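You operate a simulated robot arm through the tools that you are given. There is no shell and no other tool.

The job below is to be done with a simulated robot arm. You get a single attempt, and the scene is never put back.

JOB
Turn the knob to MID, seal the brown bag and press it into the yellow cell.
Fine: One push of the yellow button, with the knob set first and left there; the blue tray ends out; leave the sealer on. Where these are worked on the way, their far stop is far enough and under half their travel is too little: blue tray.

It is judged by the outcome, as a careful person would: the job done as asked, and still so three seconds after it is handed in. It fails if anything else is knocked over, pushed out of place, dropped, spilled or broken. A push-on lid holds only when it is set on centred and level and pressed home; a screw cap is set on level and turned clockwise until tight.

ROBOT AND FRAMES
A 7-joint arm with a two-finger parallel gripper, fixed in place. Base frame: the origin is at the foot of the arm, x ahead of it, y to its left, z up; the work surface is at about z = 800. Lengths are in mm, angles in rad, forces in N, time in s.
With the tool pointing down near the work surface it reaches from about 440 to 920 mm from the base axis. Its first joint turns from -2.496 to 2.496 rad. Payload 3 kg.
The tool frame sits at the grasp point between the pads (the TCP): z along the fingers, y along the line on which they close. The tips reach 30 mm beyond it. The gripper opens to 94 mm. The fingers are 28 mm wide and 10 mm thick; the gripper's body (50 by 96 mm) begins 55 mm behind the TCP.
Orientation is that of the tool frame in the base frame, as a unit quaternion [x, y, z, w]. With the fingers straight down and closing along the base's y, the tool's x points along the base's -x, its y along +y and its z along -z.

CONTROLS
- The arm moves only by the tool apply_moves. Its argument "motion" is a list of rows, each an object of numbers (a shift or turn left out is 0, a gripper value left out holds the last): "dx", "dy", "dz": the shift along the tool's x, y, z in mm; "ax", "ay", "az": the turn, a rotation vector about the tool's x, y, z in rad; "jaw": the gripper command, from -1 (shut) to 1 (fully open), values between in proportion. In form: [{"dx": .., "dy": .., "dz": .., "ax": .., "ay": .., "az": .., "jaw": ..}, ...]. A call has 1 to 20 rows; each row is the pose to reach, as a shift and turn from the pose commanded when the call began, along the tool's axes at that moment. Each row takes 0.2 s and may step no farther than 50 mm and 0.15 rad from the row before; otherwise, or with a gripper value out of range, the whole call is refused. Where a pose cannot be reached the arm comes as near as it can. A force on the tool above 90 N (or 10 N above the force at the start of the call, whichever is more), or a blocked arm, ends the call early, and 0.2 s more pass. The fingers move at their own pace (about 72 mm/s each) and stop on an object; they squeeze with about 35 N. The grip force told is the motor's: it shows also when the fingers shut on nothing. Time passes only in rows, and 0.2 s behind the last, so rows that repeat a pose let the fingers close. It gives the time, the measured TCP pose, the force on the tool (base axes), the opening and the grip force at its end, in the units of the frame above (readings bear some noise), with the torque about the TCP (base axes, N m) and any sound that the robot's microphone picked up.
- Cameras (640 x 400 px; columns grow to the right, rows downward): "scene" is fixed at [51.7, 651.4, 1521.4]; the picture's right is [-0.47, -0.88, 0.00], its down [-0.53, 0.28, -0.80] and it looks along [0.71, -0.38, -0.60] (base axes); focal length 354 px, centre (320, 200). "wrist" rides on the gripper at [76, 14, -103] in the tool frame; the picture's right is [-0.18, 0.98, 0.00], its down [-0.75, -0.14, -0.64] and it looks along [-0.63, -0.12, 0.77] (tool axes); focal length 243 px, centre (320, 200). There is no depth. A picture from a camera that has moved, and an enlarged one, comes with that camera's place and axes in the base frame and with its lens.
- get_image(camera): a new picture of that camera. The clock stands still meanwhile.
- close_up(camera, box): a new picture of the part [left, top, right, bottom] of that camera's present view, enlarged. The clock stands still meanwhile.
- finish_job(): hands the job in; it is judged then, once.

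Places have to be worked out from the pictures, the camera data and where the tool is seen. Open the gripper and draw the arm clear of the work before you hand the job in, unless the task says otherwise.

The tools are called after "Emit:" as a command line: name --argument value ..., lists and objects as JSON in quotes. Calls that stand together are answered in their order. apply_moves: Moves the arm, as the interface text tells. Its arguments: {"type":"object","properties":{"motion":{"type":"array","items":{"type":"object","properties":{"dx":{"type":"number"},"dy":{"type":"number"},"dz":{"type":"number"},"ax":{"type":"number"},"ay":{"type":"number"},"az":{"type":"number"},"jaw":{"type":"number"}}}}},"required":["motion"]} The other tools are called the same way: get_image (camera) takes a picture; close_up (camera, box) takes an enlarged picture of a part of a camera's view; finish_job () hands the job in.

At the start:

```text
t: 0.0
tool_pos: [498.7, 121.3, 1211.4]
orientation: [0.0, 1.0, 0.0, 0.0]
ft_force: [0.7, -0.8, 0.1]
torque: [-0.01, 0.0, -0.02]
grip_width: 94.0
finger_force: 0.1
```

scene: 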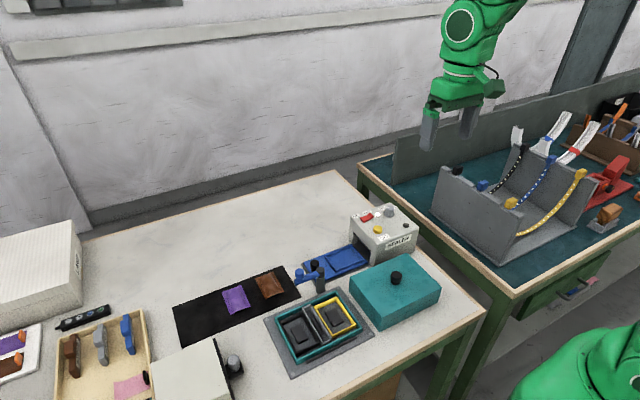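
wrist: 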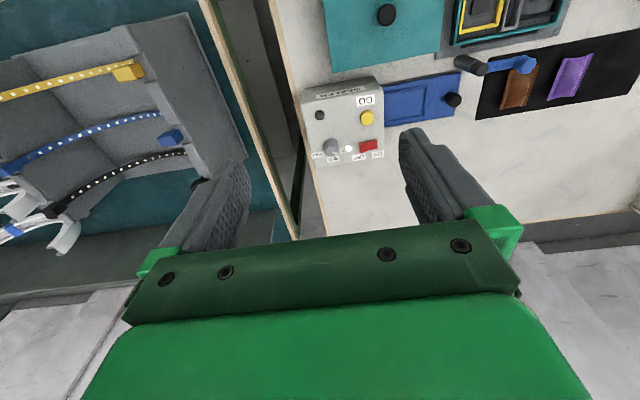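

I begin by looking closely at the scene: the sealer box, tray, bags and cells need detail.

Emit:
close_up --camera "scene" --box '[260, 190, 460, 315]'

Emit:
close_up --camera "scene" --box '[340, 195, 430, 255]'

Emit:
close_up --camera "wrist" --box '[290, 60, 470, 175]'

Emit:
close_up --camera "scene" --box '[160, 250, 400, 400]'

Emit:
close_up --camera "scene" --box '[0, 250, 250, 400]'

```text
3.20 times, centred on (360, 252) of scene
camera zoom: at [51.7, 651.4, 1521.4], right [-0.47, -0.88, 0.0], down [-0.53, 0.28, -0.8], along [0.71, -0.38, -0.6], focal length 1133 px, centre (192, 32)
```

zoom: 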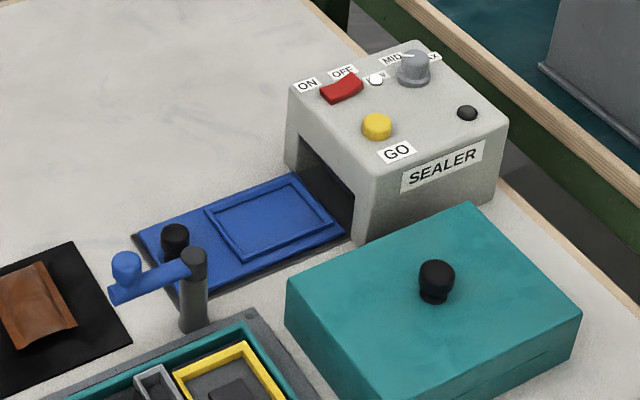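

```text
6.67 times, centred on (385, 225) of scene
camera zoom: at [51.7, 651.4, 1521.4], right [-0.47, -0.88, 0.0], down [-0.53, 0.28, -0.8], along [0.71, -0.38, -0.6], focal length 2360 px, centre (-113, 33)
```

zoom: 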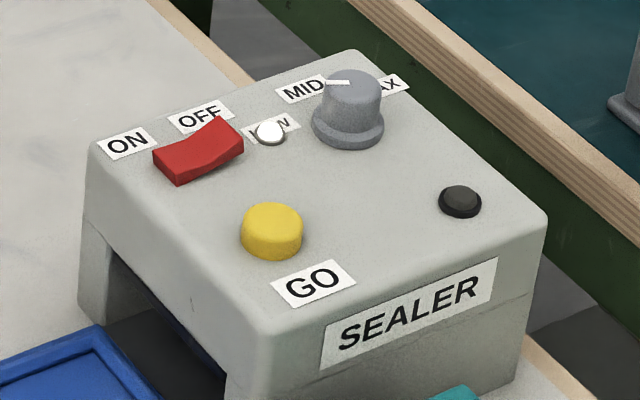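

```text
3.48 times, centred on (380, 118) of wrist
camera zoom: at [421.6, 133.9, 1312.6], right [0.18, 0.98, 0.0], down [0.75, -0.14, 0.64], along [0.63, -0.12, -0.77], focal length 844 px, centre (111, 487)
```

zoom: 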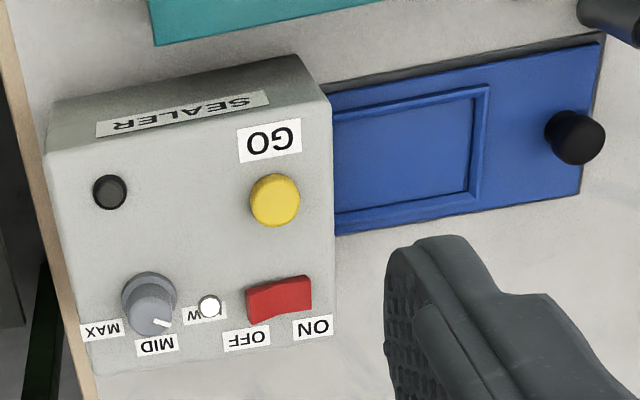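

```text
2.67 times, centred on (280, 325) of scene
camera zoom: at [51.7, 651.4, 1521.4], right [-0.47, -0.88, 0.0], down [-0.53, 0.28, -0.8], along [0.71, -0.38, -0.6], focal length 944 px, centre (427, -133)
```

zoom: 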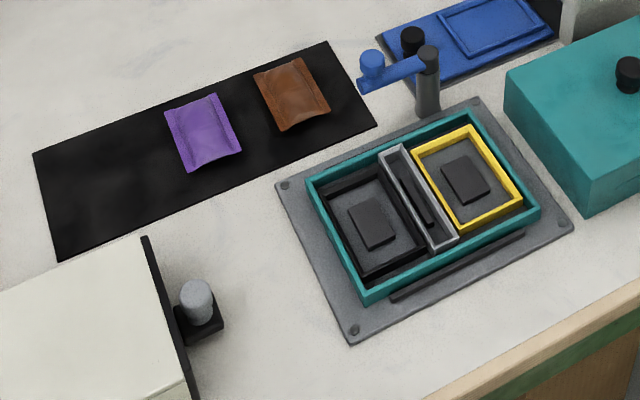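

```text
2.56 times, centred on (125, 325) of scene
camera zoom: at [51.7, 651.4, 1521.4], right [-0.47, -0.88, 0.0], down [-0.53, 0.28, -0.8], along [0.71, -0.38, -0.6], focal length 906 px, centre (819, -120)
```

zoom: 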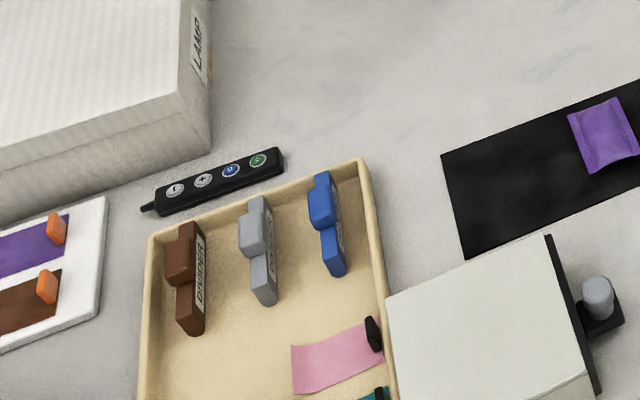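

The knob pointer looks to be at LOW and the tray looks out. I move the wrist camera over the tray, swing arm and cells to see them from above.

Emit:
apply_moves --motion '[{"dx": 6.1, "dy": 34.8, "dz": 20.2, "jaw": 0}, {"dx": 12.2, "dy": 69.6, "dz": 40.4}, {"dx": 18.3, "dy": 104.4, "dz": 60.6}, {"dx": 24.4, "dy": 139.2, "dz": 80.8}, {"dx": 30.5, "dy": 174, "dz": 101}, {"dx": 36.6, "dy": 208.8, "dz": 121.2}, {"dx": 42.7, "dy": 243.6, "dz": 141.4}, {"dx": 48.7, "dy": 278.7, "dz": 161.4}, {"dx": 48.7, "dy": 278.7, "dz": 161.4}]'

Emit:
get_image --camera "wrist"

Emit:
get_image --camera "scene"

```text
t: 2.0
tool_pos: [447.8, 399.4, 1047.3]
orientation: [0.0, 1.0, 0.0, 0.0]
ft_force: [0.3, 0.2, -0.2]
torque: [0.02, -0.01, -0.02]
grip_width: 46.9
finger_force: 0.0
```

```text
taken
camera wrist: at [370.4, 412.7, 1150.1], right [0.19, 0.98, 0.0], down [0.75, -0.14, 0.64], along [0.63, -0.12, -0.77], focal length 243 px, centre (320, 200)
```

wrist: 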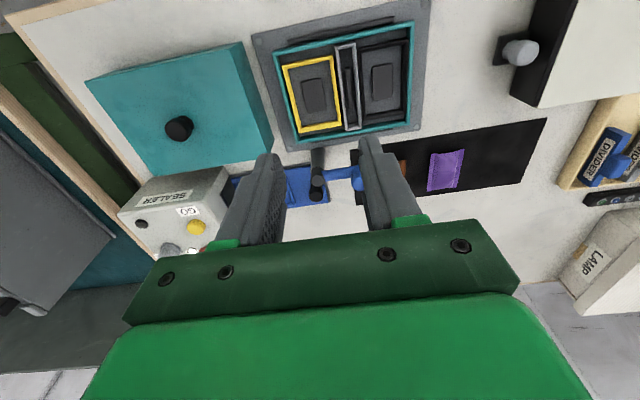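

```text
taken
```

scene: 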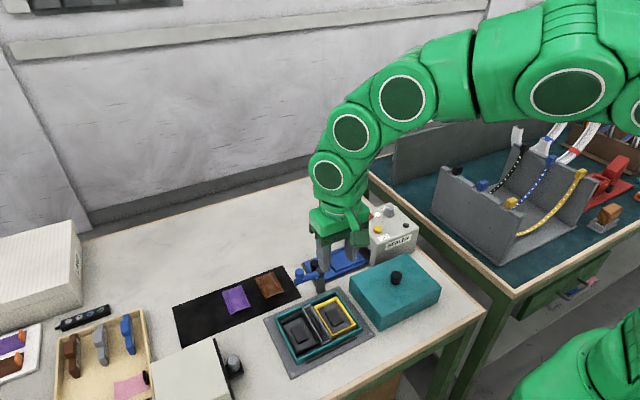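

The fingers hide the tray here, so I draw the hand back toward the base to clear the view.

Emit:
apply_moves --motion '[{"dx": 40, "dy": 0, "dz": 15, "jaw": 1}, {"dx": 80, "dy": 0, "dz": 30}, {"dx": 110, "dy": -10, "dz": 50}, {"dx": 110, "dy": -20, "dz": 50}]'

Emit:
get_image --camera "wrist"

Emit:
close_up --camera "wrist" --box '[220, 60, 420, 185]'

Emit:
close_up --camera "wrist" --box '[120, 120, 280, 220]'

```text
t: 3.0
tool_pos: [338.6, 381.1, 999.3]
orientation: [0.001, 1.0, 0.0, 0.0]
ft_force: [0.6, 0.6, 0.5]
torque: [0.0, -0.01, 0.06]
grip_width: 94.2
finger_force: 0.0
```

```text
taken
camera wrist: at [261.6, 394.1, 1102.5], right [0.19, 0.98, 0.0], down [0.75, -0.14, 0.64], along [0.63, -0.12, -0.77], focal length 243 px, centre (320, 200)
```

wrist: 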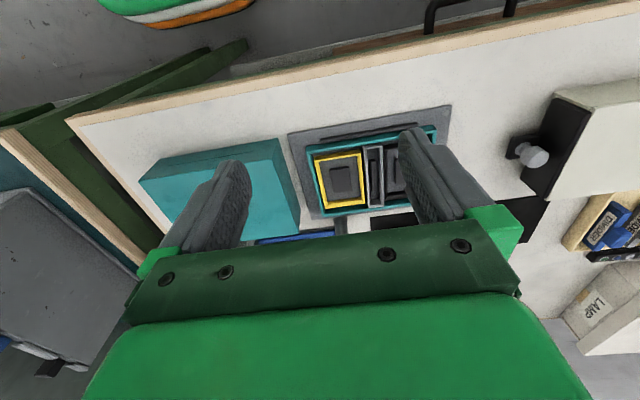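

```text
3.20 times, centred on (320, 122) of wrist
camera zoom: at [261.6, 394.1, 1102.5], right [0.19, 0.98, 0.0], down [0.75, -0.14, 0.64], along [0.63, -0.12, -0.77], focal length 776 px, centre (320, 448)
```

zoom: 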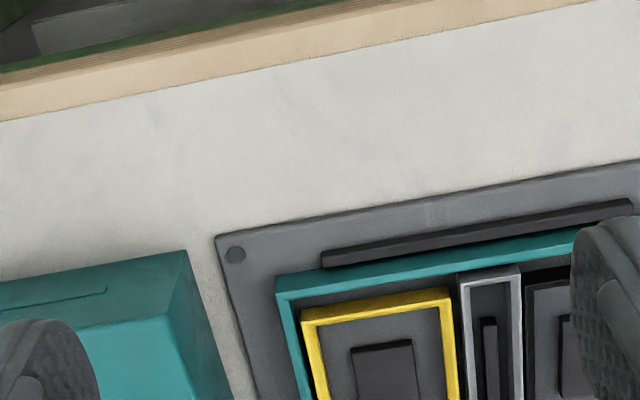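

```text
4.00 times, centred on (200, 170) of wrist
camera zoom: at [261.6, 394.1, 1102.5], right [0.19, 0.98, 0.0], down [0.75, -0.14, 0.64], along [0.63, -0.12, -0.77], focal length 970 px, centre (800, 320)
```

zoom: 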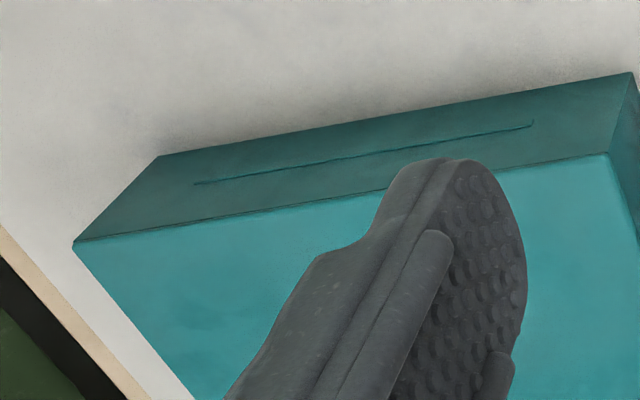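

The view's top edge is straight below the camera, so I need to go forward, beyond the objects. I move the hand over the tray at a safe height.

Emit:
apply_moves --motion '[{"dx": -30, "dy": 0, "dz": -30}, {"dx": -70, "dy": 0, "dz": -55}, {"dx": -115, "dy": 0, "dz": -65}, {"dx": -160, "dy": 0, "dz": -75}, {"dx": -205, "dy": 0, "dz": -80}, {"dx": -250, "dy": 0, "dz": -80}, {"dx": -285, "dy": 0, "dz": -80}, {"dx": -285, "dy": 0, "dz": -80}]'

Emit:
get_image --camera "wrist"

Emit:
close_up --camera "wrist" --box '[120, 0, 320, 125]'

Emit:
close_up --camera "wrist" --box '[280, 0, 480, 125]'

```text
t: 4.8
tool_pos: [625.9, 378.7, 1080.2]
orientation: [0.001, 1.0, 0.0, 0.0]
ft_force: [-0.1, -0.6, 0.1]
torque: [0.02, 0.02, -0.01]
grip_width: 94.2
finger_force: 0.0
```

```text
taken
camera wrist: at [547.8, 392.0, 1182.7], right [0.18, 0.98, 0.0], down [0.75, -0.14, 0.64], along [0.63, -0.12, -0.77], focal length 243 px, centre (320, 200)
```

wrist: 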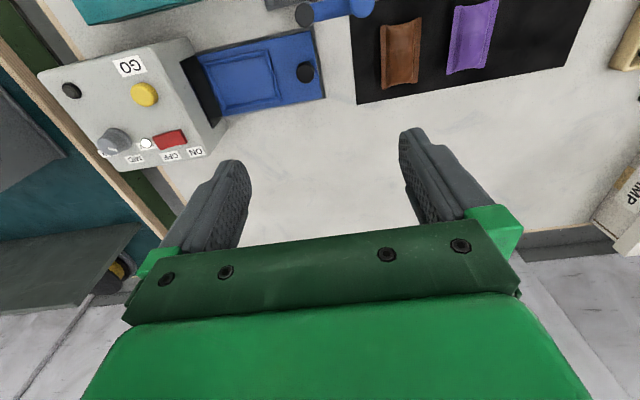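

```text
3.20 times, centred on (220, 62) of wrist
camera zoom: at [547.8, 392.0, 1182.7], right [0.18, 0.98, 0.0], down [0.75, -0.14, 0.64], along [0.63, -0.12, -0.77], focal length 776 px, centre (640, 640)
```

zoom: 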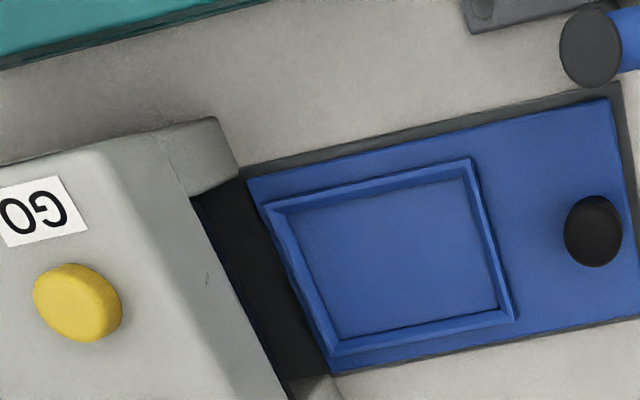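

```text
3.20 times, centred on (380, 62) of wrist
camera zoom: at [547.8, 392.0, 1182.7], right [0.18, 0.98, 0.0], down [0.75, -0.14, 0.64], along [0.63, -0.12, -0.77], focal length 776 px, centre (128, 640)
```

zoom: 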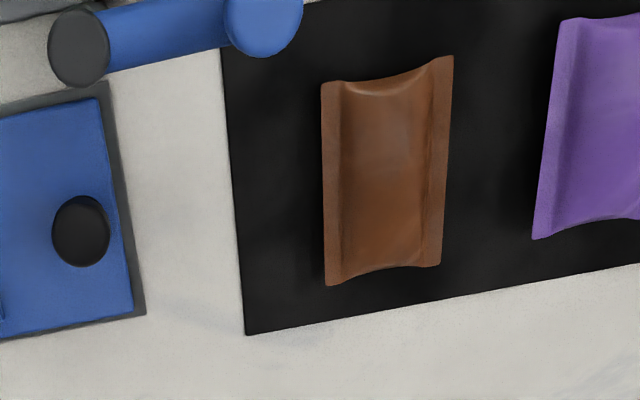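

Now the tray (about x 575–657, y to 375), its knob near (616, 360) and the bag near (627, 488) are visible. Next I look at the sealer's controls from nearer.

Emit:
apply_moves --motion '[{"dx": -3, "dy": -40, "dz": 15}, {"dx": -6, "dy": -80, "dz": 30}, {"dx": -9, "dy": -120, "dz": 50}, {"dx": -12, "dy": -155, "dz": 70}, {"dx": -14, "dy": -189, "dz": 90}, {"dx": -14, "dy": -189, "dz": 90}]'

Emit:
get_image --camera "wrist"

Emit:
close_up --camera "wrist" --box '[220, 20, 420, 145]'

Emit:
close_up --camera "scene" --box '[340, 195, 420, 245]'

```text
t: 6.2
tool_pos: [637.9, 192.1, 988.3]
orientation: [0.0, 1.0, -0.001, -0.001]
ft_force: [0.0, -0.2, 1.1]
torque: [-0.01, 0.0, 0.0]
grip_width: 94.1
finger_force: 0.0
```

```text
taken
camera wrist: at [560.7, 205.5, 1090.7], right [0.18, 0.98, 0.0], down [0.75, -0.14, 0.64], along [0.63, -0.12, -0.77], focal length 243 px, centre (320, 200)
```

wrist: 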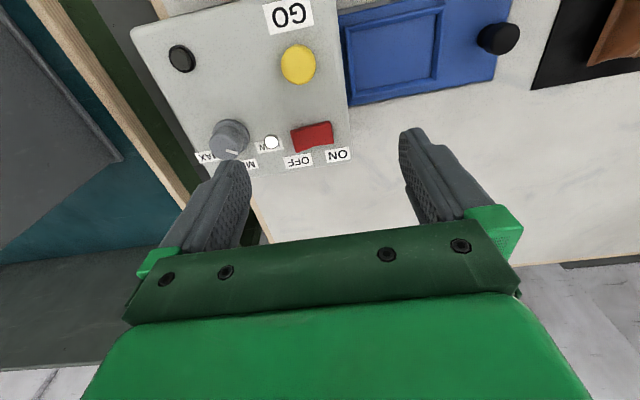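

```text
3.20 times, centred on (320, 82) of wrist
camera zoom: at [560.7, 205.5, 1090.7], right [0.18, 0.98, 0.0], down [0.75, -0.14, 0.64], along [0.63, -0.12, -0.77], focal length 776 px, centre (320, 576)
```

zoom: 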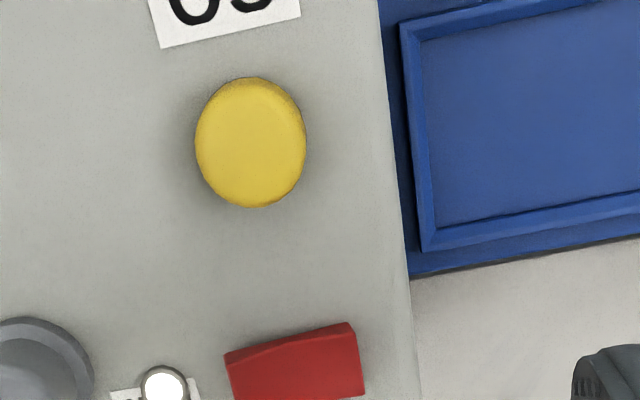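

```text
8.00 times, centred on (380, 220) of scene
camera zoom: at [51.7, 651.4, 1521.4], right [-0.47, -0.88, 0.0], down [-0.53, 0.28, -0.8], along [0.71, -0.38, -0.6], focal length 2832 px, centre (-160, 40)
```

zoom: 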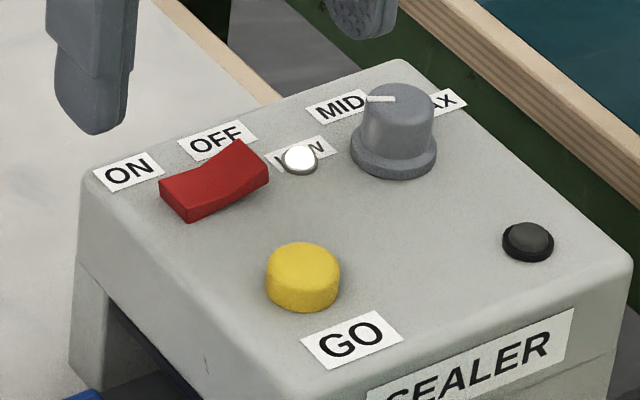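

Emit:
close_up --camera "wrist" --box '[180, 100, 360, 180]'

Emit:
close_up --camera "wrist" --box '[190, 110, 270, 160]'

```text
3.56 times, centred on (270, 140) of wrist
camera zoom: at [560.7, 205.5, 1090.7], right [0.18, 0.98, 0.0], down [0.75, -0.14, 0.64], along [0.63, -0.12, -0.77], focal length 863 px, centre (498, 413)
```

zoom: 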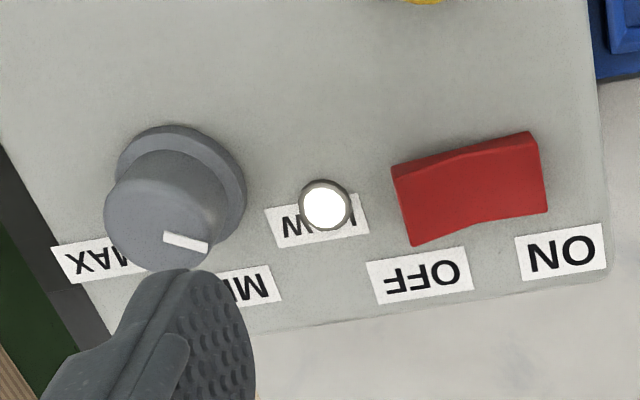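

```text
8.00 times, centred on (230, 135) of wrist
camera zoom: at [560.7, 205.5, 1090.7], right [0.18, 0.98, 0.0], down [0.75, -0.14, 0.64], along [0.63, -0.12, -0.77], focal length 1941 px, centre (1040, 720)
```

zoom: 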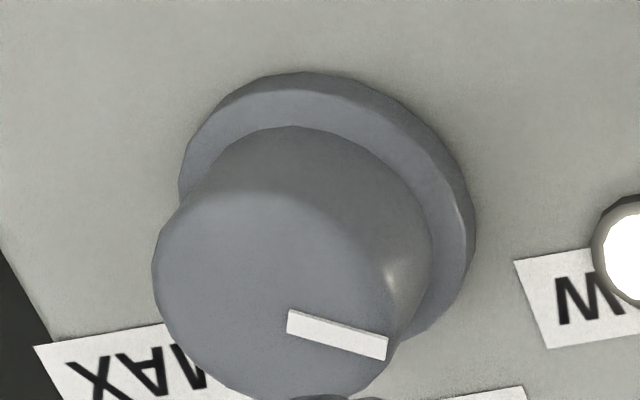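

The lamp is lit and the ON side of the rocker is down, so the sealer appears to be on; the knob pointer is at LOW, with MID straight out along +x. I estimate the knob at about (633, 112), top z≈918, and move above it for a check.

Emit:
apply_moves --motion '[{"dx": 2, "dy": -40, "dz": 5, "jaw": 0.0}, {"dx": 5, "dy": -80, "dz": 15}, {"dx": 5, "dy": -80, "dz": 23}, {"dx": 5, "dy": -80, "dz": 23}]'

Emit:
get_image --camera "wrist"

Emit:
close_up --camera "wrist" --box '[230, 60, 430, 185]'

Emit:
close_up --camera "scene" --box '[340, 180, 440, 243]'

```text
t: 7.2
tool_pos: [634.5, 109.7, 965.5]
orientation: [0.0, 1.0, 0.0, 0.0]
ft_force: [-0.6, -0.5, 0.2]
torque: [0.0, -0.04, -0.01]
grip_width: 46.7
finger_force: 0.2
```

```text
taken
camera wrist: at [557.9, 123.8, 1069.1], right [0.18, 0.98, 0.0], down [0.75, -0.14, 0.64], along [0.63, -0.12, -0.77], focal length 243 px, centre (320, 200)
```

wrist: 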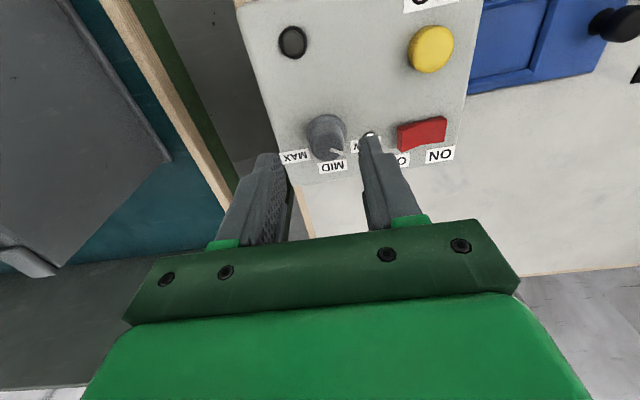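

```text
3.20 times, centred on (330, 122) of wrist
camera zoom: at [557.9, 123.8, 1069.1], right [0.18, 0.98, 0.0], down [0.75, -0.14, 0.64], along [0.63, -0.12, -0.77], focal length 776 px, centre (288, 448)
```

zoom: 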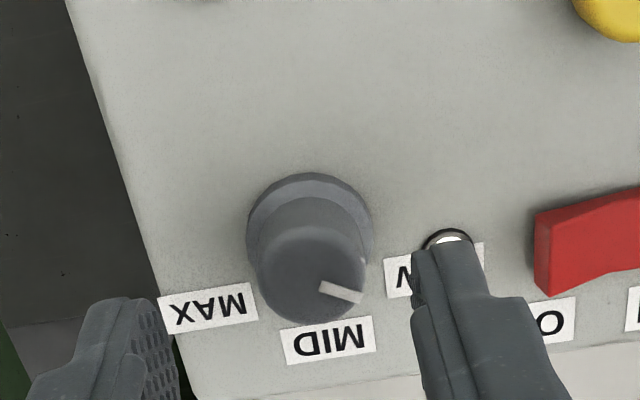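

```text
6.35 times, centred on (390, 212) of scene
camera zoom: at [51.7, 651.4, 1521.4], right [-0.47, -0.88, 0.0], down [-0.53, 0.28, -0.8], along [0.71, -0.38, -0.6], focal length 2248 px, centre (-124, 127)
```

zoom: 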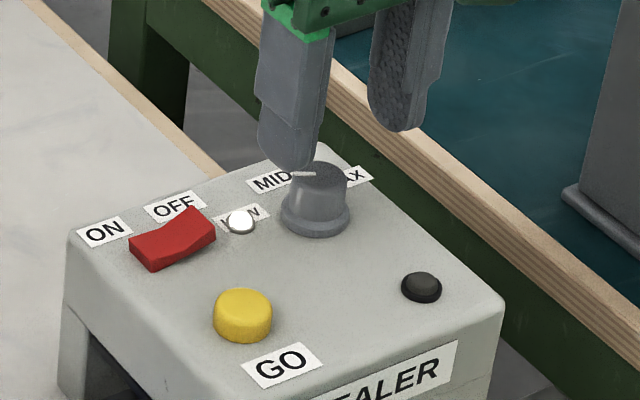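

The pictures confirm the sealer is on (OFF side raised, lamp lit). I centre over the knob at about (635, 114.5), narrow the jaw to ~36 mm, and lower the tips to about z 905.

Emit:
apply_moves --motion '[{"dx": -1.3, "dy": 3.6, "dz": 0, "jaw": -0.22}, {"dx": -1.3, "dy": 3.6, "dz": 8}, {"dx": -1.3, "dy": 3.6, "dz": 16}, {"dx": -1.3, "dy": 3.6, "dz": 20}, {"dx": -1.3, "dy": 3.6, "dz": 20}]'

Emit:
get_image --camera "wrist"

Emit:
close_up --camera "scene" --box '[350, 180, 430, 230]'

Emit:
close_up --camera "wrist" --box '[230, 60, 430, 185]'

```text
t: 8.4
tool_pos: [636.4, 113.0, 946.6]
orientation: [0.0, 1.0, 0.0, 0.0]
ft_force: [0.0, 0.7, -0.2]
torque: [-0.02, -0.02, 0.01]
grip_width: 36.8
finger_force: 0.0
```

```text
taken
camera wrist: at [559.6, 127.2, 1049.3], right [0.18, 0.98, 0.0], down [0.75, -0.14, 0.64], along [0.63, -0.12, -0.77], focal length 243 px, centre (320, 200)
```

wrist: 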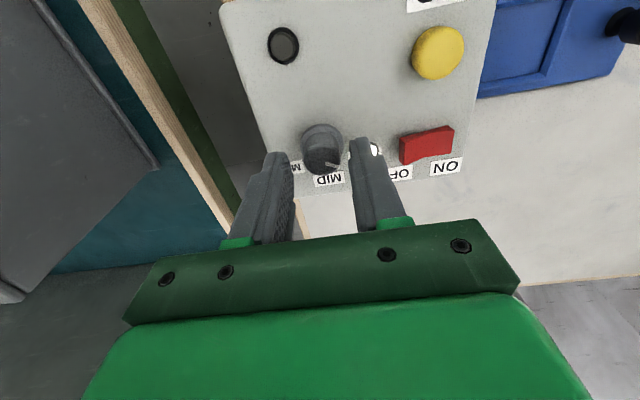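

```text
8.00 times, centred on (390, 205) of scene
camera zoom: at [51.7, 651.4, 1521.4], right [-0.47, -0.88, 0.0], down [-0.53, 0.28, -0.8], along [0.71, -0.38, -0.6], focal length 2832 px, centre (-240, 160)
```

zoom: 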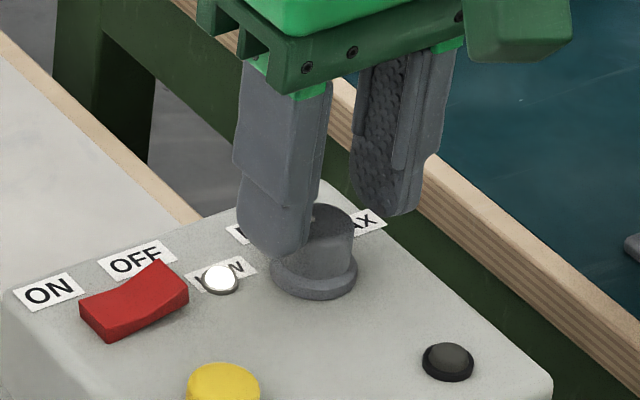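

```text
3.20 times, centred on (330, 122) of wrist
camera zoom: at [559.6, 127.2, 1049.3], right [0.18, 0.98, 0.0], down [0.75, -0.14, 0.64], along [0.63, -0.12, -0.77], focal length 776 px, centre (288, 448)
```

zoom: 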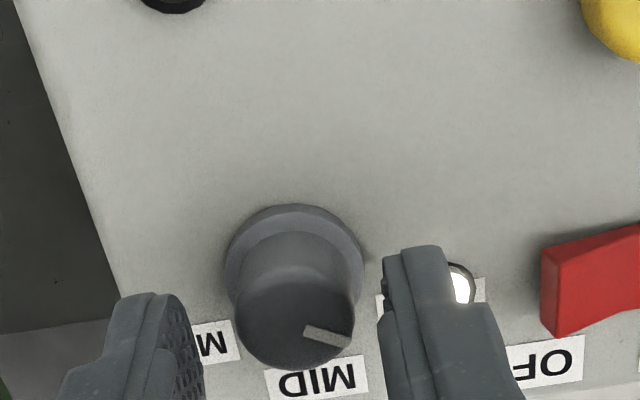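

The knob is well centred between the fingers. I lower a further 12 mm and close on it.

Emit:
apply_moves --motion '[{"dx": 1, "dy": 0.5, "dz": 4}, {"dx": 1, "dy": 0.5, "dz": 8}, {"dx": 1, "dy": 0.5, "dz": 12}, {"dx": 1, "dy": 0.5, "dz": 12, "jaw": -1}, {"dx": 1, "dy": 0.5, "dz": 12, "jaw": -1}, {"dx": 1, "dy": 0.5, "dz": 12, "jaw": -1}]'

Emit:
close_up --camera "scene" --box '[350, 180, 430, 230]'

Emit:
close_up --camera "wrist" --box '[230, 60, 430, 185]'

```text
t: 9.8
tool_pos: [635.5, 115.6, 933.2]
orientation: [0.0, 1.0, 0.0, 0.001]
ft_force: [0.9, 20.7, -2.1]
torque: [0.62, 0.02, 0.05]
grip_width: 27.1
finger_force: 44.9
```

```text
8.00 times, centred on (390, 205) of scene
camera zoom: at [51.7, 651.4, 1521.4], right [-0.47, -0.88, 0.0], down [-0.53, 0.28, -0.8], along [0.71, -0.38, -0.6], focal length 2832 px, centre (-240, 160)
```

zoom: 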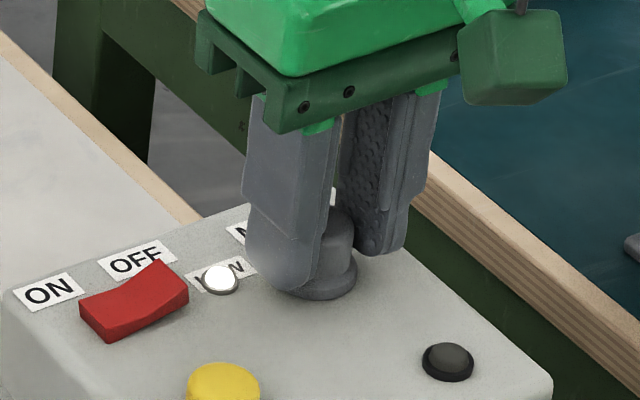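

```text
3.20 times, centred on (330, 122) of wrist
camera zoom: at [557.2, 128.3, 1035.7], right [0.18, 0.98, 0.0], down [0.75, -0.14, 0.64], along [0.63, -0.12, -0.77], focal length 776 px, centre (288, 448)
```

zoom: 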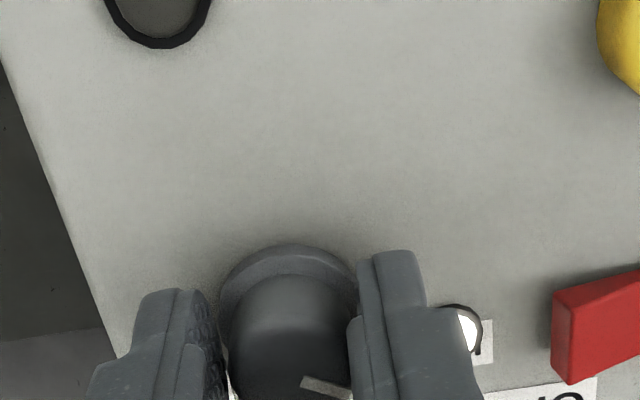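

The grip is on the knob (27 mm), with 20 N sideways load toward +y, so the knob sits slightly toward +y. I shift +1.2 mm to relieve it before turning.

Emit:
apply_moves --motion '[{"dx": 0, "dy": 0.6, "dz": 0}, {"dx": 0, "dy": 1.2, "dz": 0}, {"dx": 0, "dy": 1.2, "dz": 0}]'

```text
t: 10.6
tool_pos: [633.9, 114.8, 933.2]
orientation: [0.001, 1.0, 0.001, -0.001]
ft_force: [3.6, 18.6, -22.3]
torque: [0.45, -0.24, -0.1]
grip_width: 26.9
finger_force: 44.6
```

The load is modest; I start turning clockwise (tool +z) in small steps and watch the readings.

Emit:
apply_moves --motion '[{"az": 0.1}, {"az": 0.2}, {"az": 0.3}, {"az": 0.3}]'

Emit:
close_up --camera "wrist" --box '[230, 60, 430, 185]'

```text
t: 11.6
tool_pos: [635.6, 115.7, 935.0]
orientation: [0.151, 0.989, 0.0, -0.001]
ft_force: [-5.9, 22.3, -11.7]
torque: [0.73, 0.25, 0.07]
grip_width: 27.2
finger_force: 45.2
```

```text
3.20 times, centred on (330, 122) of wrist
camera zoom: at [565.1, 151.3, 1036.0], right [0.47, 0.88, 0.0], down [0.68, -0.36, 0.64], along [0.57, -0.3, -0.77], focal length 776 px, centre (288, 448)
```

zoom: 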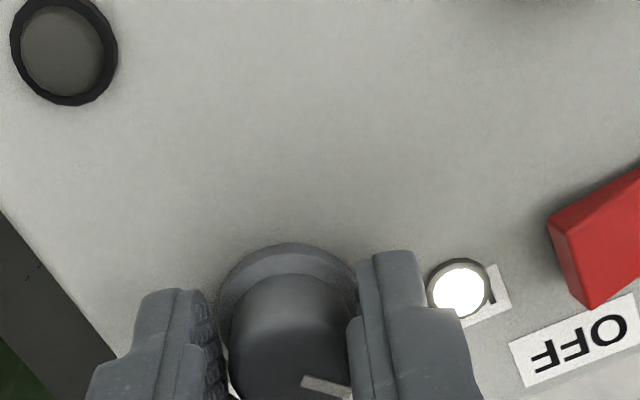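

The knob turns with the fingers (pointer unmoved relative to them). I continue the rotation to about 1.05 rad in total, with a small +y shift.

Emit:
apply_moves --motion '[{"dy": 1, "az": 0.1}, {"dy": 1.5, "az": 0.2}, {"dy": 1.5, "az": 0.3}, {"dy": 1.5, "az": 0.4}, {"dy": 1.5, "az": 0.5}, {"dy": 1.5, "az": 0.6}, {"dy": 1.5, "az": 0.7}, {"dy": 1.5, "az": 0.75}, {"dy": 1.5, "az": 0.75}]'

Emit:
get_image --camera "wrist"

Emit:
close_up --camera "scene" --box '[350, 180, 430, 230]'

```text
t: 13.6
tool_pos: [635.5, 118.4, 934.7]
orientation: [0.502, 0.865, 0.001, 0.0]
ft_force: [34.4, 28.2, 0.2]
torque: [1.27, -0.75, 0.13]
grip_width: 26.4
finger_force: 45.0
```

```text
taken
camera wrist: at [609.4, 190.1, 1036.8], right [0.94, 0.33, 0.0], down [0.25, -0.73, 0.64], along [0.21, -0.61, -0.77], focal length 243 px, centre (320, 200)
```

wrist: 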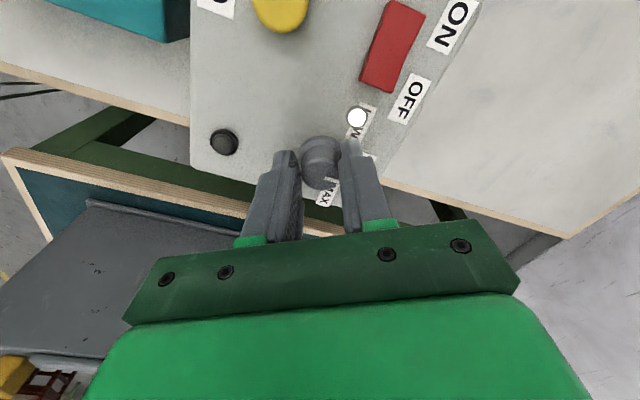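

```text
8.00 times, centred on (390, 205) of scene
camera zoom: at [51.7, 651.4, 1521.4], right [-0.47, -0.88, 0.0], down [-0.53, 0.28, -0.8], along [0.71, -0.38, -0.6], focal length 2832 px, centre (-240, 160)
```

zoom: 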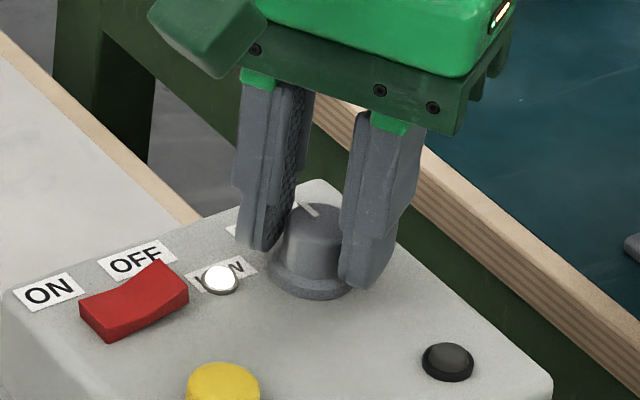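

The knob appears turned. I open the fingers and raise straight up to check the pointer against MID.

Emit:
apply_moves --motion '[{"dy": -0.5, "jaw": -0.2}, {"dy": -1, "jaw": -0.2}, {"dy": -1, "dz": -5}, {"dy": -1, "dz": -20}, {"dy": -1, "dz": -45}, {"dy": -1, "dz": -80}, {"dy": -1, "dz": -80}]'

Emit:
get_image --camera "wrist"

Emit:
close_up --camera "scene" --box '[350, 180, 430, 230]'

Emit:
close_up --camera "wrist" --box '[250, 80, 410, 180]'

```text
t: 15.2
tool_pos: [633.3, 116.5, 1011.2]
orientation: [0.501, 0.865, 0.0, 0.0]
ft_force: [-0.2, 0.0, -0.8]
torque: [0.02, 0.03, 0.02]
grip_width: 37.5
finger_force: 0.0
```

```text
taken
camera wrist: at [607.3, 189.4, 1113.5], right [0.94, 0.33, 0.0], down [0.25, -0.72, 0.64], along [0.21, -0.61, -0.77], focal length 243 px, centre (320, 200)
```

wrist: 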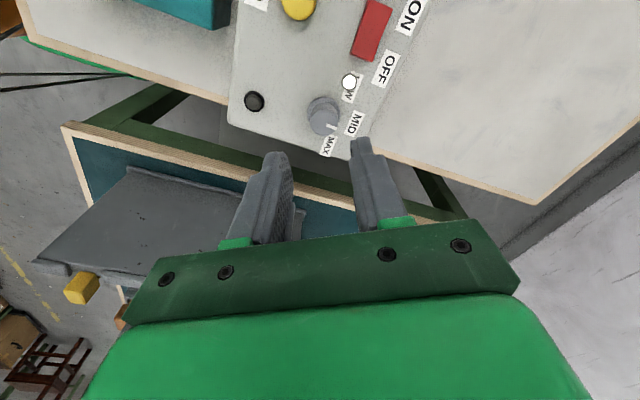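

```text
8.00 times, centred on (390, 205) of scene
camera zoom: at [51.7, 651.4, 1521.4], right [-0.47, -0.88, 0.0], down [-0.53, 0.28, -0.8], along [0.71, -0.38, -0.6], focal length 2832 px, centre (-240, 160)
```

zoom: 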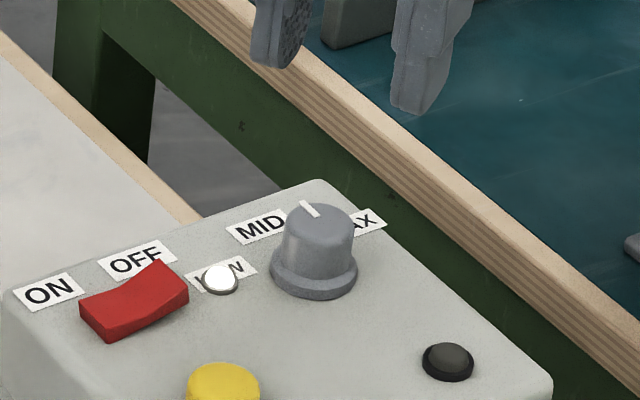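

```text
4.00 times, centred on (330, 130) of wrist
camera zoom: at [607.3, 189.4, 1113.5], right [0.94, 0.33, 0.0], down [0.25, -0.72, 0.64], along [0.21, -0.61, -0.77], focal length 970 px, centre (280, 480)
```

zoom: 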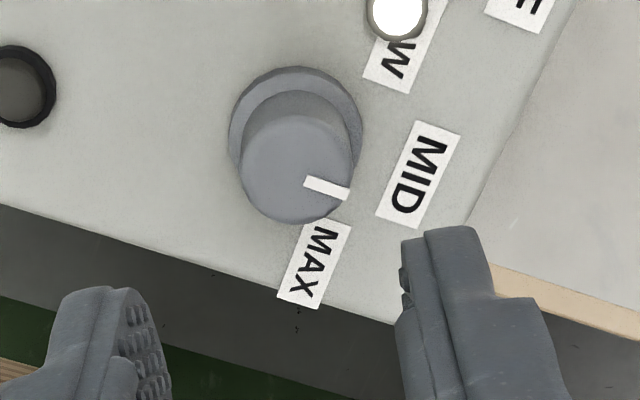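

Emit:
close_up --camera "wrist" --box '[300, 85, 372, 130]'

Emit:
close_up --camera "scene" --box '[372, 195, 404, 215]'

```text
8.89 times, centred on (336, 108) of wrist
camera zoom: at [607.3, 189.4, 1113.5], right [0.94, 0.33, 0.0], down [0.25, -0.72, 0.64], along [0.21, -0.61, -0.77], focal length 2157 px, centre (178, 1022)
```

zoom: 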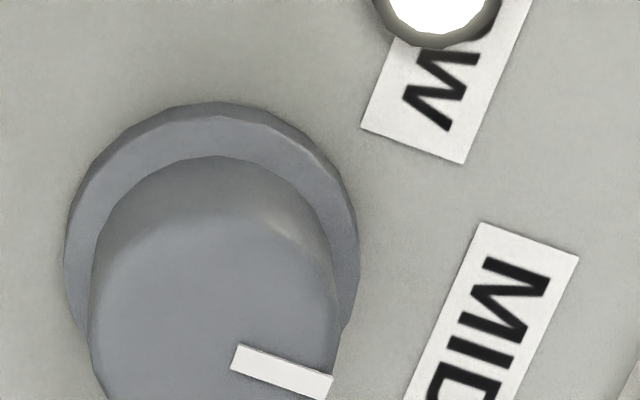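

```text
16.00 times, centred on (388, 205) of scene
camera zoom: at [51.7, 651.4, 1521.4], right [-0.47, -0.88, 0.0], down [-0.53, 0.28, -0.8], along [0.71, -0.38, -0.6], focal length 5664 px, centre (-768, 120)
```

zoom: 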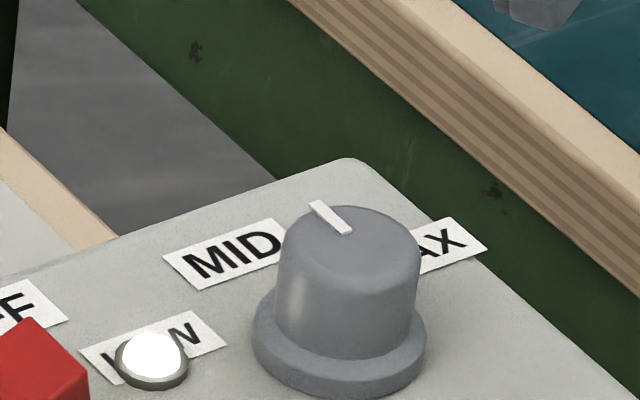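

The pointer bar is parallel to MID's direction within a couple of degrees, so the knob is set. Next I go over to the brown bag at height, turning the tool back to its straight orientation.

Emit:
apply_moves --motion '[{"dx": 30.9, "dy": 19.0, "dz": 0, "az": -0.105}, {"dx": 61.9, "dy": 38.0, "dz": 0, "az": -0.21}, {"dx": 92.8, "dy": 57.1, "dz": 0, "az": -0.315}, {"dx": 123.8, "dy": 76.1, "dz": 0, "az": -0.42}, {"dx": 154.7, "dy": 95.1, "dz": 0, "az": -0.525}, {"dx": 185.6, "dy": 114.1, "dz": 0, "az": -0.63}, {"dx": 216.6, "dy": 133.1, "dz": 0, "az": -0.735}, {"dx": 247.5, "dy": 152.2, "dz": 0, "az": -0.84}, {"dx": 278.5, "dy": 171.2, "dz": 0, "az": -0.945}, {"dx": 309.4, "dy": 190.2, "dz": 0, "az": -1.05}, {"dx": 309.4, "dy": 190.2, "dz": 0, "az": -1.05, "jaw": 1}]'

Emit:
get_image --camera "wrist"

Emit:
close_up --camera "wrist" --box '[240, 0, 440, 125]'

Emit:
close_up --camera "scene" --box '[240, 255, 320, 305]'

```text
t: 17.6
tool_pos: [643.2, 481.3, 1014.8]
orientation: [0.001, 1.0, 0.0, 0.0]
ft_force: [-0.2, 0.5, -0.2]
torque: [-0.04, 0.02, 0.01]
grip_width: 93.1
finger_force: 0.4
```

```text
taken
camera wrist: at [566.6, 495.7, 1117.3], right [0.18, 0.98, 0.0], down [0.75, -0.14, 0.64], along [0.63, -0.12, -0.77], focal length 243 px, centre (320, 200)
```

wrist: 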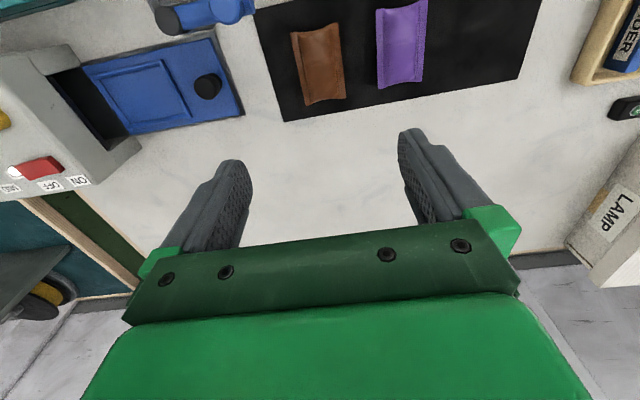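

```text
3.20 times, centred on (340, 62) of wrist
camera zoom: at [566.6, 495.7, 1117.3], right [0.18, 0.98, 0.0], down [0.75, -0.14, 0.64], along [0.63, -0.12, -0.77], focal length 776 px, centre (256, 640)
```

zoom: 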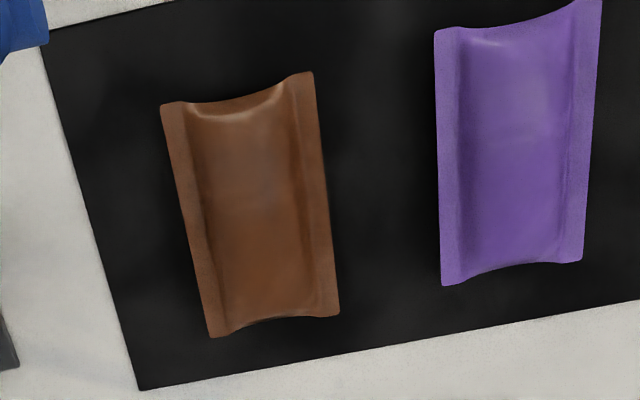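

```text
8.00 times, centred on (280, 280) of scene
camera zoom: at [51.7, 651.4, 1521.4], right [-0.47, -0.88, 0.0], down [-0.53, 0.28, -0.8], along [0.71, -0.38, -0.6], focal length 2832 px, centre (640, -440)
```

zoom: 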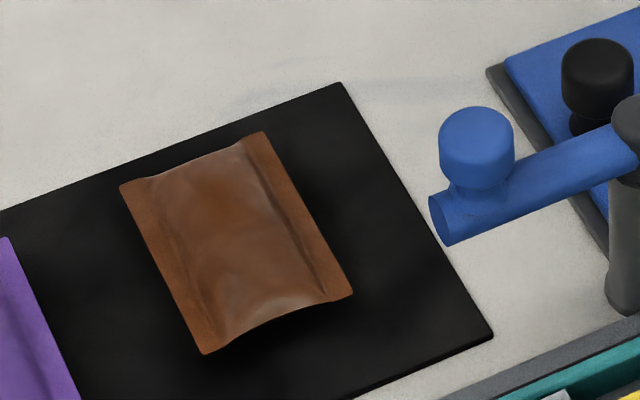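

The bag lies lengthwise along x, about 74 × 49 mm, with its flange some way above the mat. I zoom on the tray nest and swing arm from this viewpoint to triangulate sizes and heights.

Emit:
close_up --camera "wrist" --box '[60, 0, 260, 125]'

Emit:
close_up --camera "scene" --box '[285, 235, 385, 297]'

```text
3.20 times, centred on (160, 62) of wrist
camera zoom: at [566.6, 495.7, 1117.3], right [0.18, 0.98, 0.0], down [0.75, -0.14, 0.64], along [0.63, -0.12, -0.77], focal length 776 px, centre (832, 640)
```

zoom: 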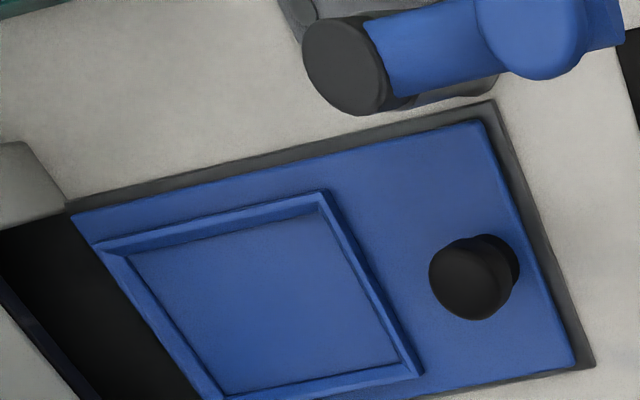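

```text
6.40 times, centred on (335, 266) of scene
camera zoom: at [51.7, 651.4, 1521.4], right [-0.47, -0.88, 0.0], down [-0.53, 0.28, -0.8], along [0.71, -0.38, -0.6], focal length 2266 px, centre (224, -222)
```

zoom: 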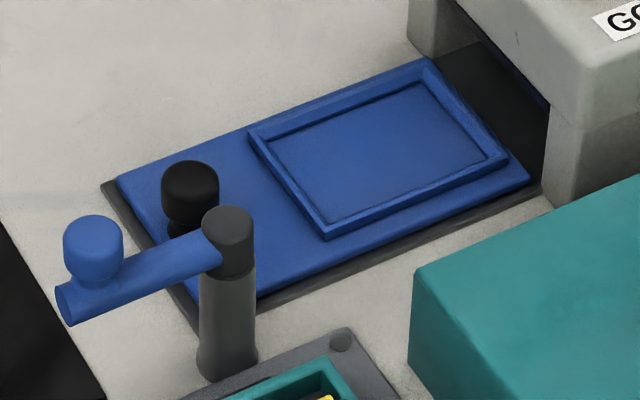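

I place the bag centre at about (624.5, 485). I lower to a hover with the fingers open ~70 mm astride it (purple bag stays clear) to judge its height.

Emit:
apply_moves --motion '[{"dx": 10, "dy": 2.5, "dz": 35, "jaw": 0.49}, {"dx": 18.9, "dy": 4.9, "dz": 70, "jaw": 0.49}, {"dx": 18.9, "dy": 4.9, "dz": 105}, {"dx": 18.9, "dy": 4.9, "dz": 130}, {"dx": 18.9, "dy": 4.9, "dz": 142}, {"dx": 18.9, "dy": 4.9, "dz": 142}]'

Emit:
get_image --camera "wrist"

Emit:
close_up --camera "wrist" --box '[200, 50, 440, 200]'

Emit:
close_up --camera "scene" --box '[225, 235, 325, 297]'

```text
t: 19.0
tool_pos: [626.1, 486.6, 872.3]
orientation: [-0.001, 1.0, 0.0, 0.0]
ft_force: [0.2, 0.1, -0.5]
torque: [0.0, -0.02, 0.03]
grip_width: 69.9
finger_force: 0.1
```

```text
taken
camera wrist: at [549.1, 499.0, 974.2], right [0.18, 0.98, 0.0], down [0.75, -0.14, 0.64], along [0.63, -0.12, -0.77], focal length 243 px, centre (320, 200)
```

wrist: 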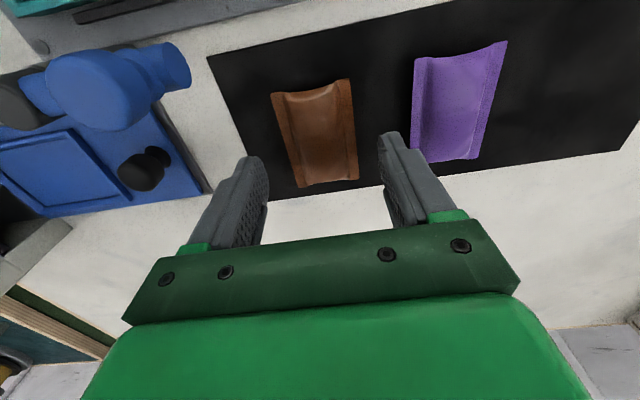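

```text
2.67 times, centred on (320, 125) of wrist
camera zoom: at [549.1, 499.0, 974.2], right [0.18, 0.98, 0.0], down [0.75, -0.14, 0.64], along [0.63, -0.12, -0.77], focal length 647 px, centre (320, 400)
```

zoom: 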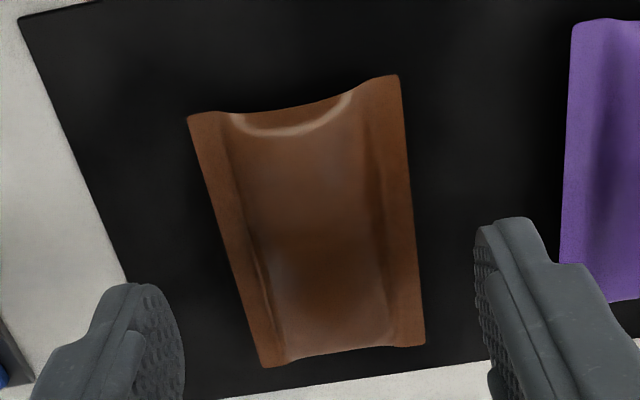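

```text
6.40 times, centred on (275, 266) of scene
camera zoom: at [51.7, 651.4, 1521.4], right [-0.47, -0.88, 0.0], down [-0.53, 0.28, -0.8], along [0.71, -0.38, -0.6], focal length 2266 px, centre (608, -222)
```

zoom: 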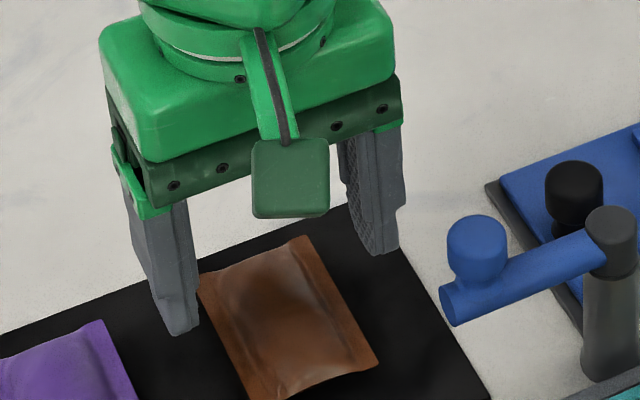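

Triangulating gives bag corners at x 588–662, y 460–510, flange z≈816, centred at (625.3, 484.8), right under the TCP. I lower to put the tips at about z 810.

Emit:
apply_moves --motion '[{"dx": -0.5, "dy": 0, "dz": 10}, {"dx": -0.5, "dy": 0, "dz": 20}, {"dx": -0.5, "dy": 0, "dz": 28}, {"dx": -0.5, "dy": 0, "dz": 32.5}, {"dx": -0.5, "dy": 0, "dz": 32.5}]'

Emit:
close_up --camera "wrist" --box '[200, 50, 440, 200]'

Emit:
close_up --camera "scene" --box '[235, 250, 305, 294]'

```text
t: 20.2
tool_pos: [627.3, 484.5, 839.5]
orientation: [0.0, 1.0, 0.0, -0.001]
ft_force: [0.1, -0.7, 0.0]
torque: [-0.02, 0.0, -0.02]
grip_width: 70.1
finger_force: 0.0
```

```text
2.67 times, centred on (320, 125) of wrist
camera zoom: at [549.9, 497.4, 941.9], right [0.18, 0.98, 0.0], down [0.75, -0.14, 0.64], along [0.63, -0.12, -0.77], focal length 647 px, centre (320, 400)
```

zoom: 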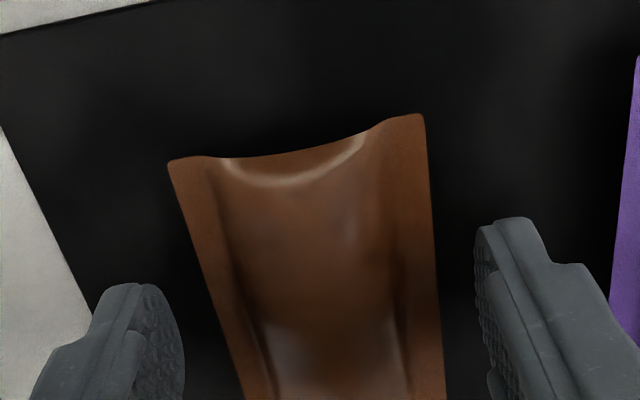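

```text
9.09 times, centred on (270, 272) of scene
camera zoom: at [51.7, 651.4, 1521.4], right [-0.47, -0.88, 0.0], down [-0.53, 0.28, -0.8], along [0.71, -0.38, -0.6], focal length 3218 px, centre (774, -454)
```

zoom: 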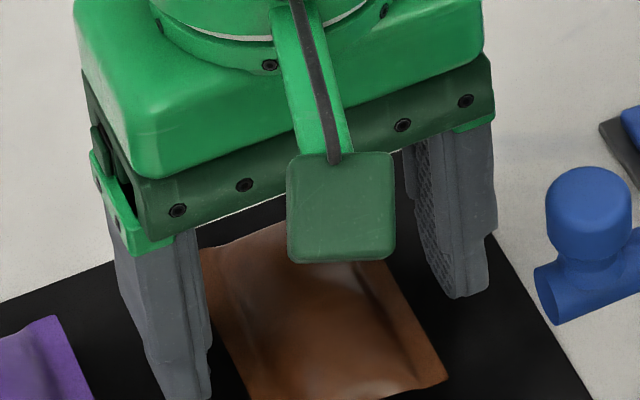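

The fingers straddle the bag; I close gently on it and check the grip width.

Emit:
apply_moves --motion '[{"dx": 0, "dy": 0, "dz": 0, "jaw": 0.1}, {"dx": 0, "dy": 0, "dz": 0, "jaw": -0.05}, {"dx": 0, "dy": 0, "dz": 0, "jaw": -0.2}, {"dx": 0, "dy": 0, "dz": 0, "jaw": -0.2}]'

Emit:
close_up --camera "wrist" --box '[200, 50, 440, 200]'

Emit:
close_up --camera "scene" --box '[235, 250, 305, 294]'

```text
t: 21.2
tool_pos: [627.1, 484.3, 839.8]
orientation: [0.0, 1.0, 0.0, 0.0]
ft_force: [-1.4, 0.4, 1.4]
torque: [0.0, 0.04, 0.01]
grip_width: 48.7
finger_force: 35.8
```

```text
2.67 times, centred on (320, 125) of wrist
camera zoom: at [550.0, 497.3, 942.0], right [0.18, 0.98, 0.0], down [0.75, -0.14, 0.64], along [0.63, -0.12, -0.77], focal length 647 px, centre (320, 400)
```

zoom: 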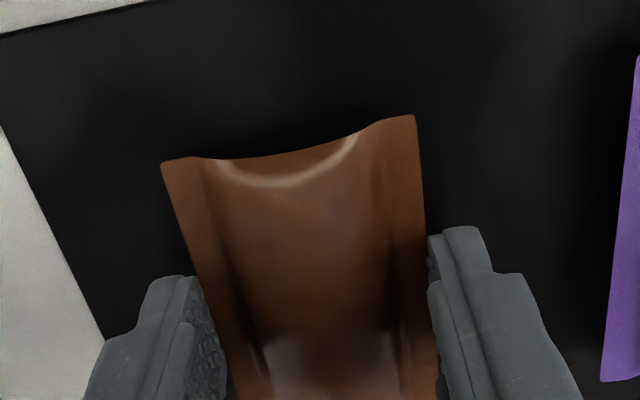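

```text
9.09 times, centred on (270, 272) of scene
camera zoom: at [51.7, 651.4, 1521.4], right [-0.47, -0.88, 0.0], down [-0.53, 0.28, -0.8], along [0.71, -0.38, -0.6], focal length 3218 px, centre (774, -454)
```

zoom: 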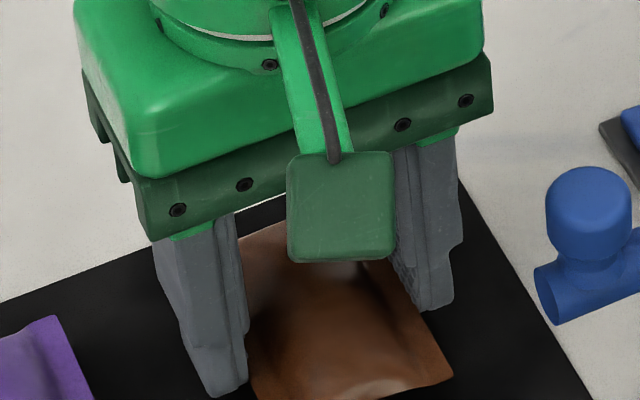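

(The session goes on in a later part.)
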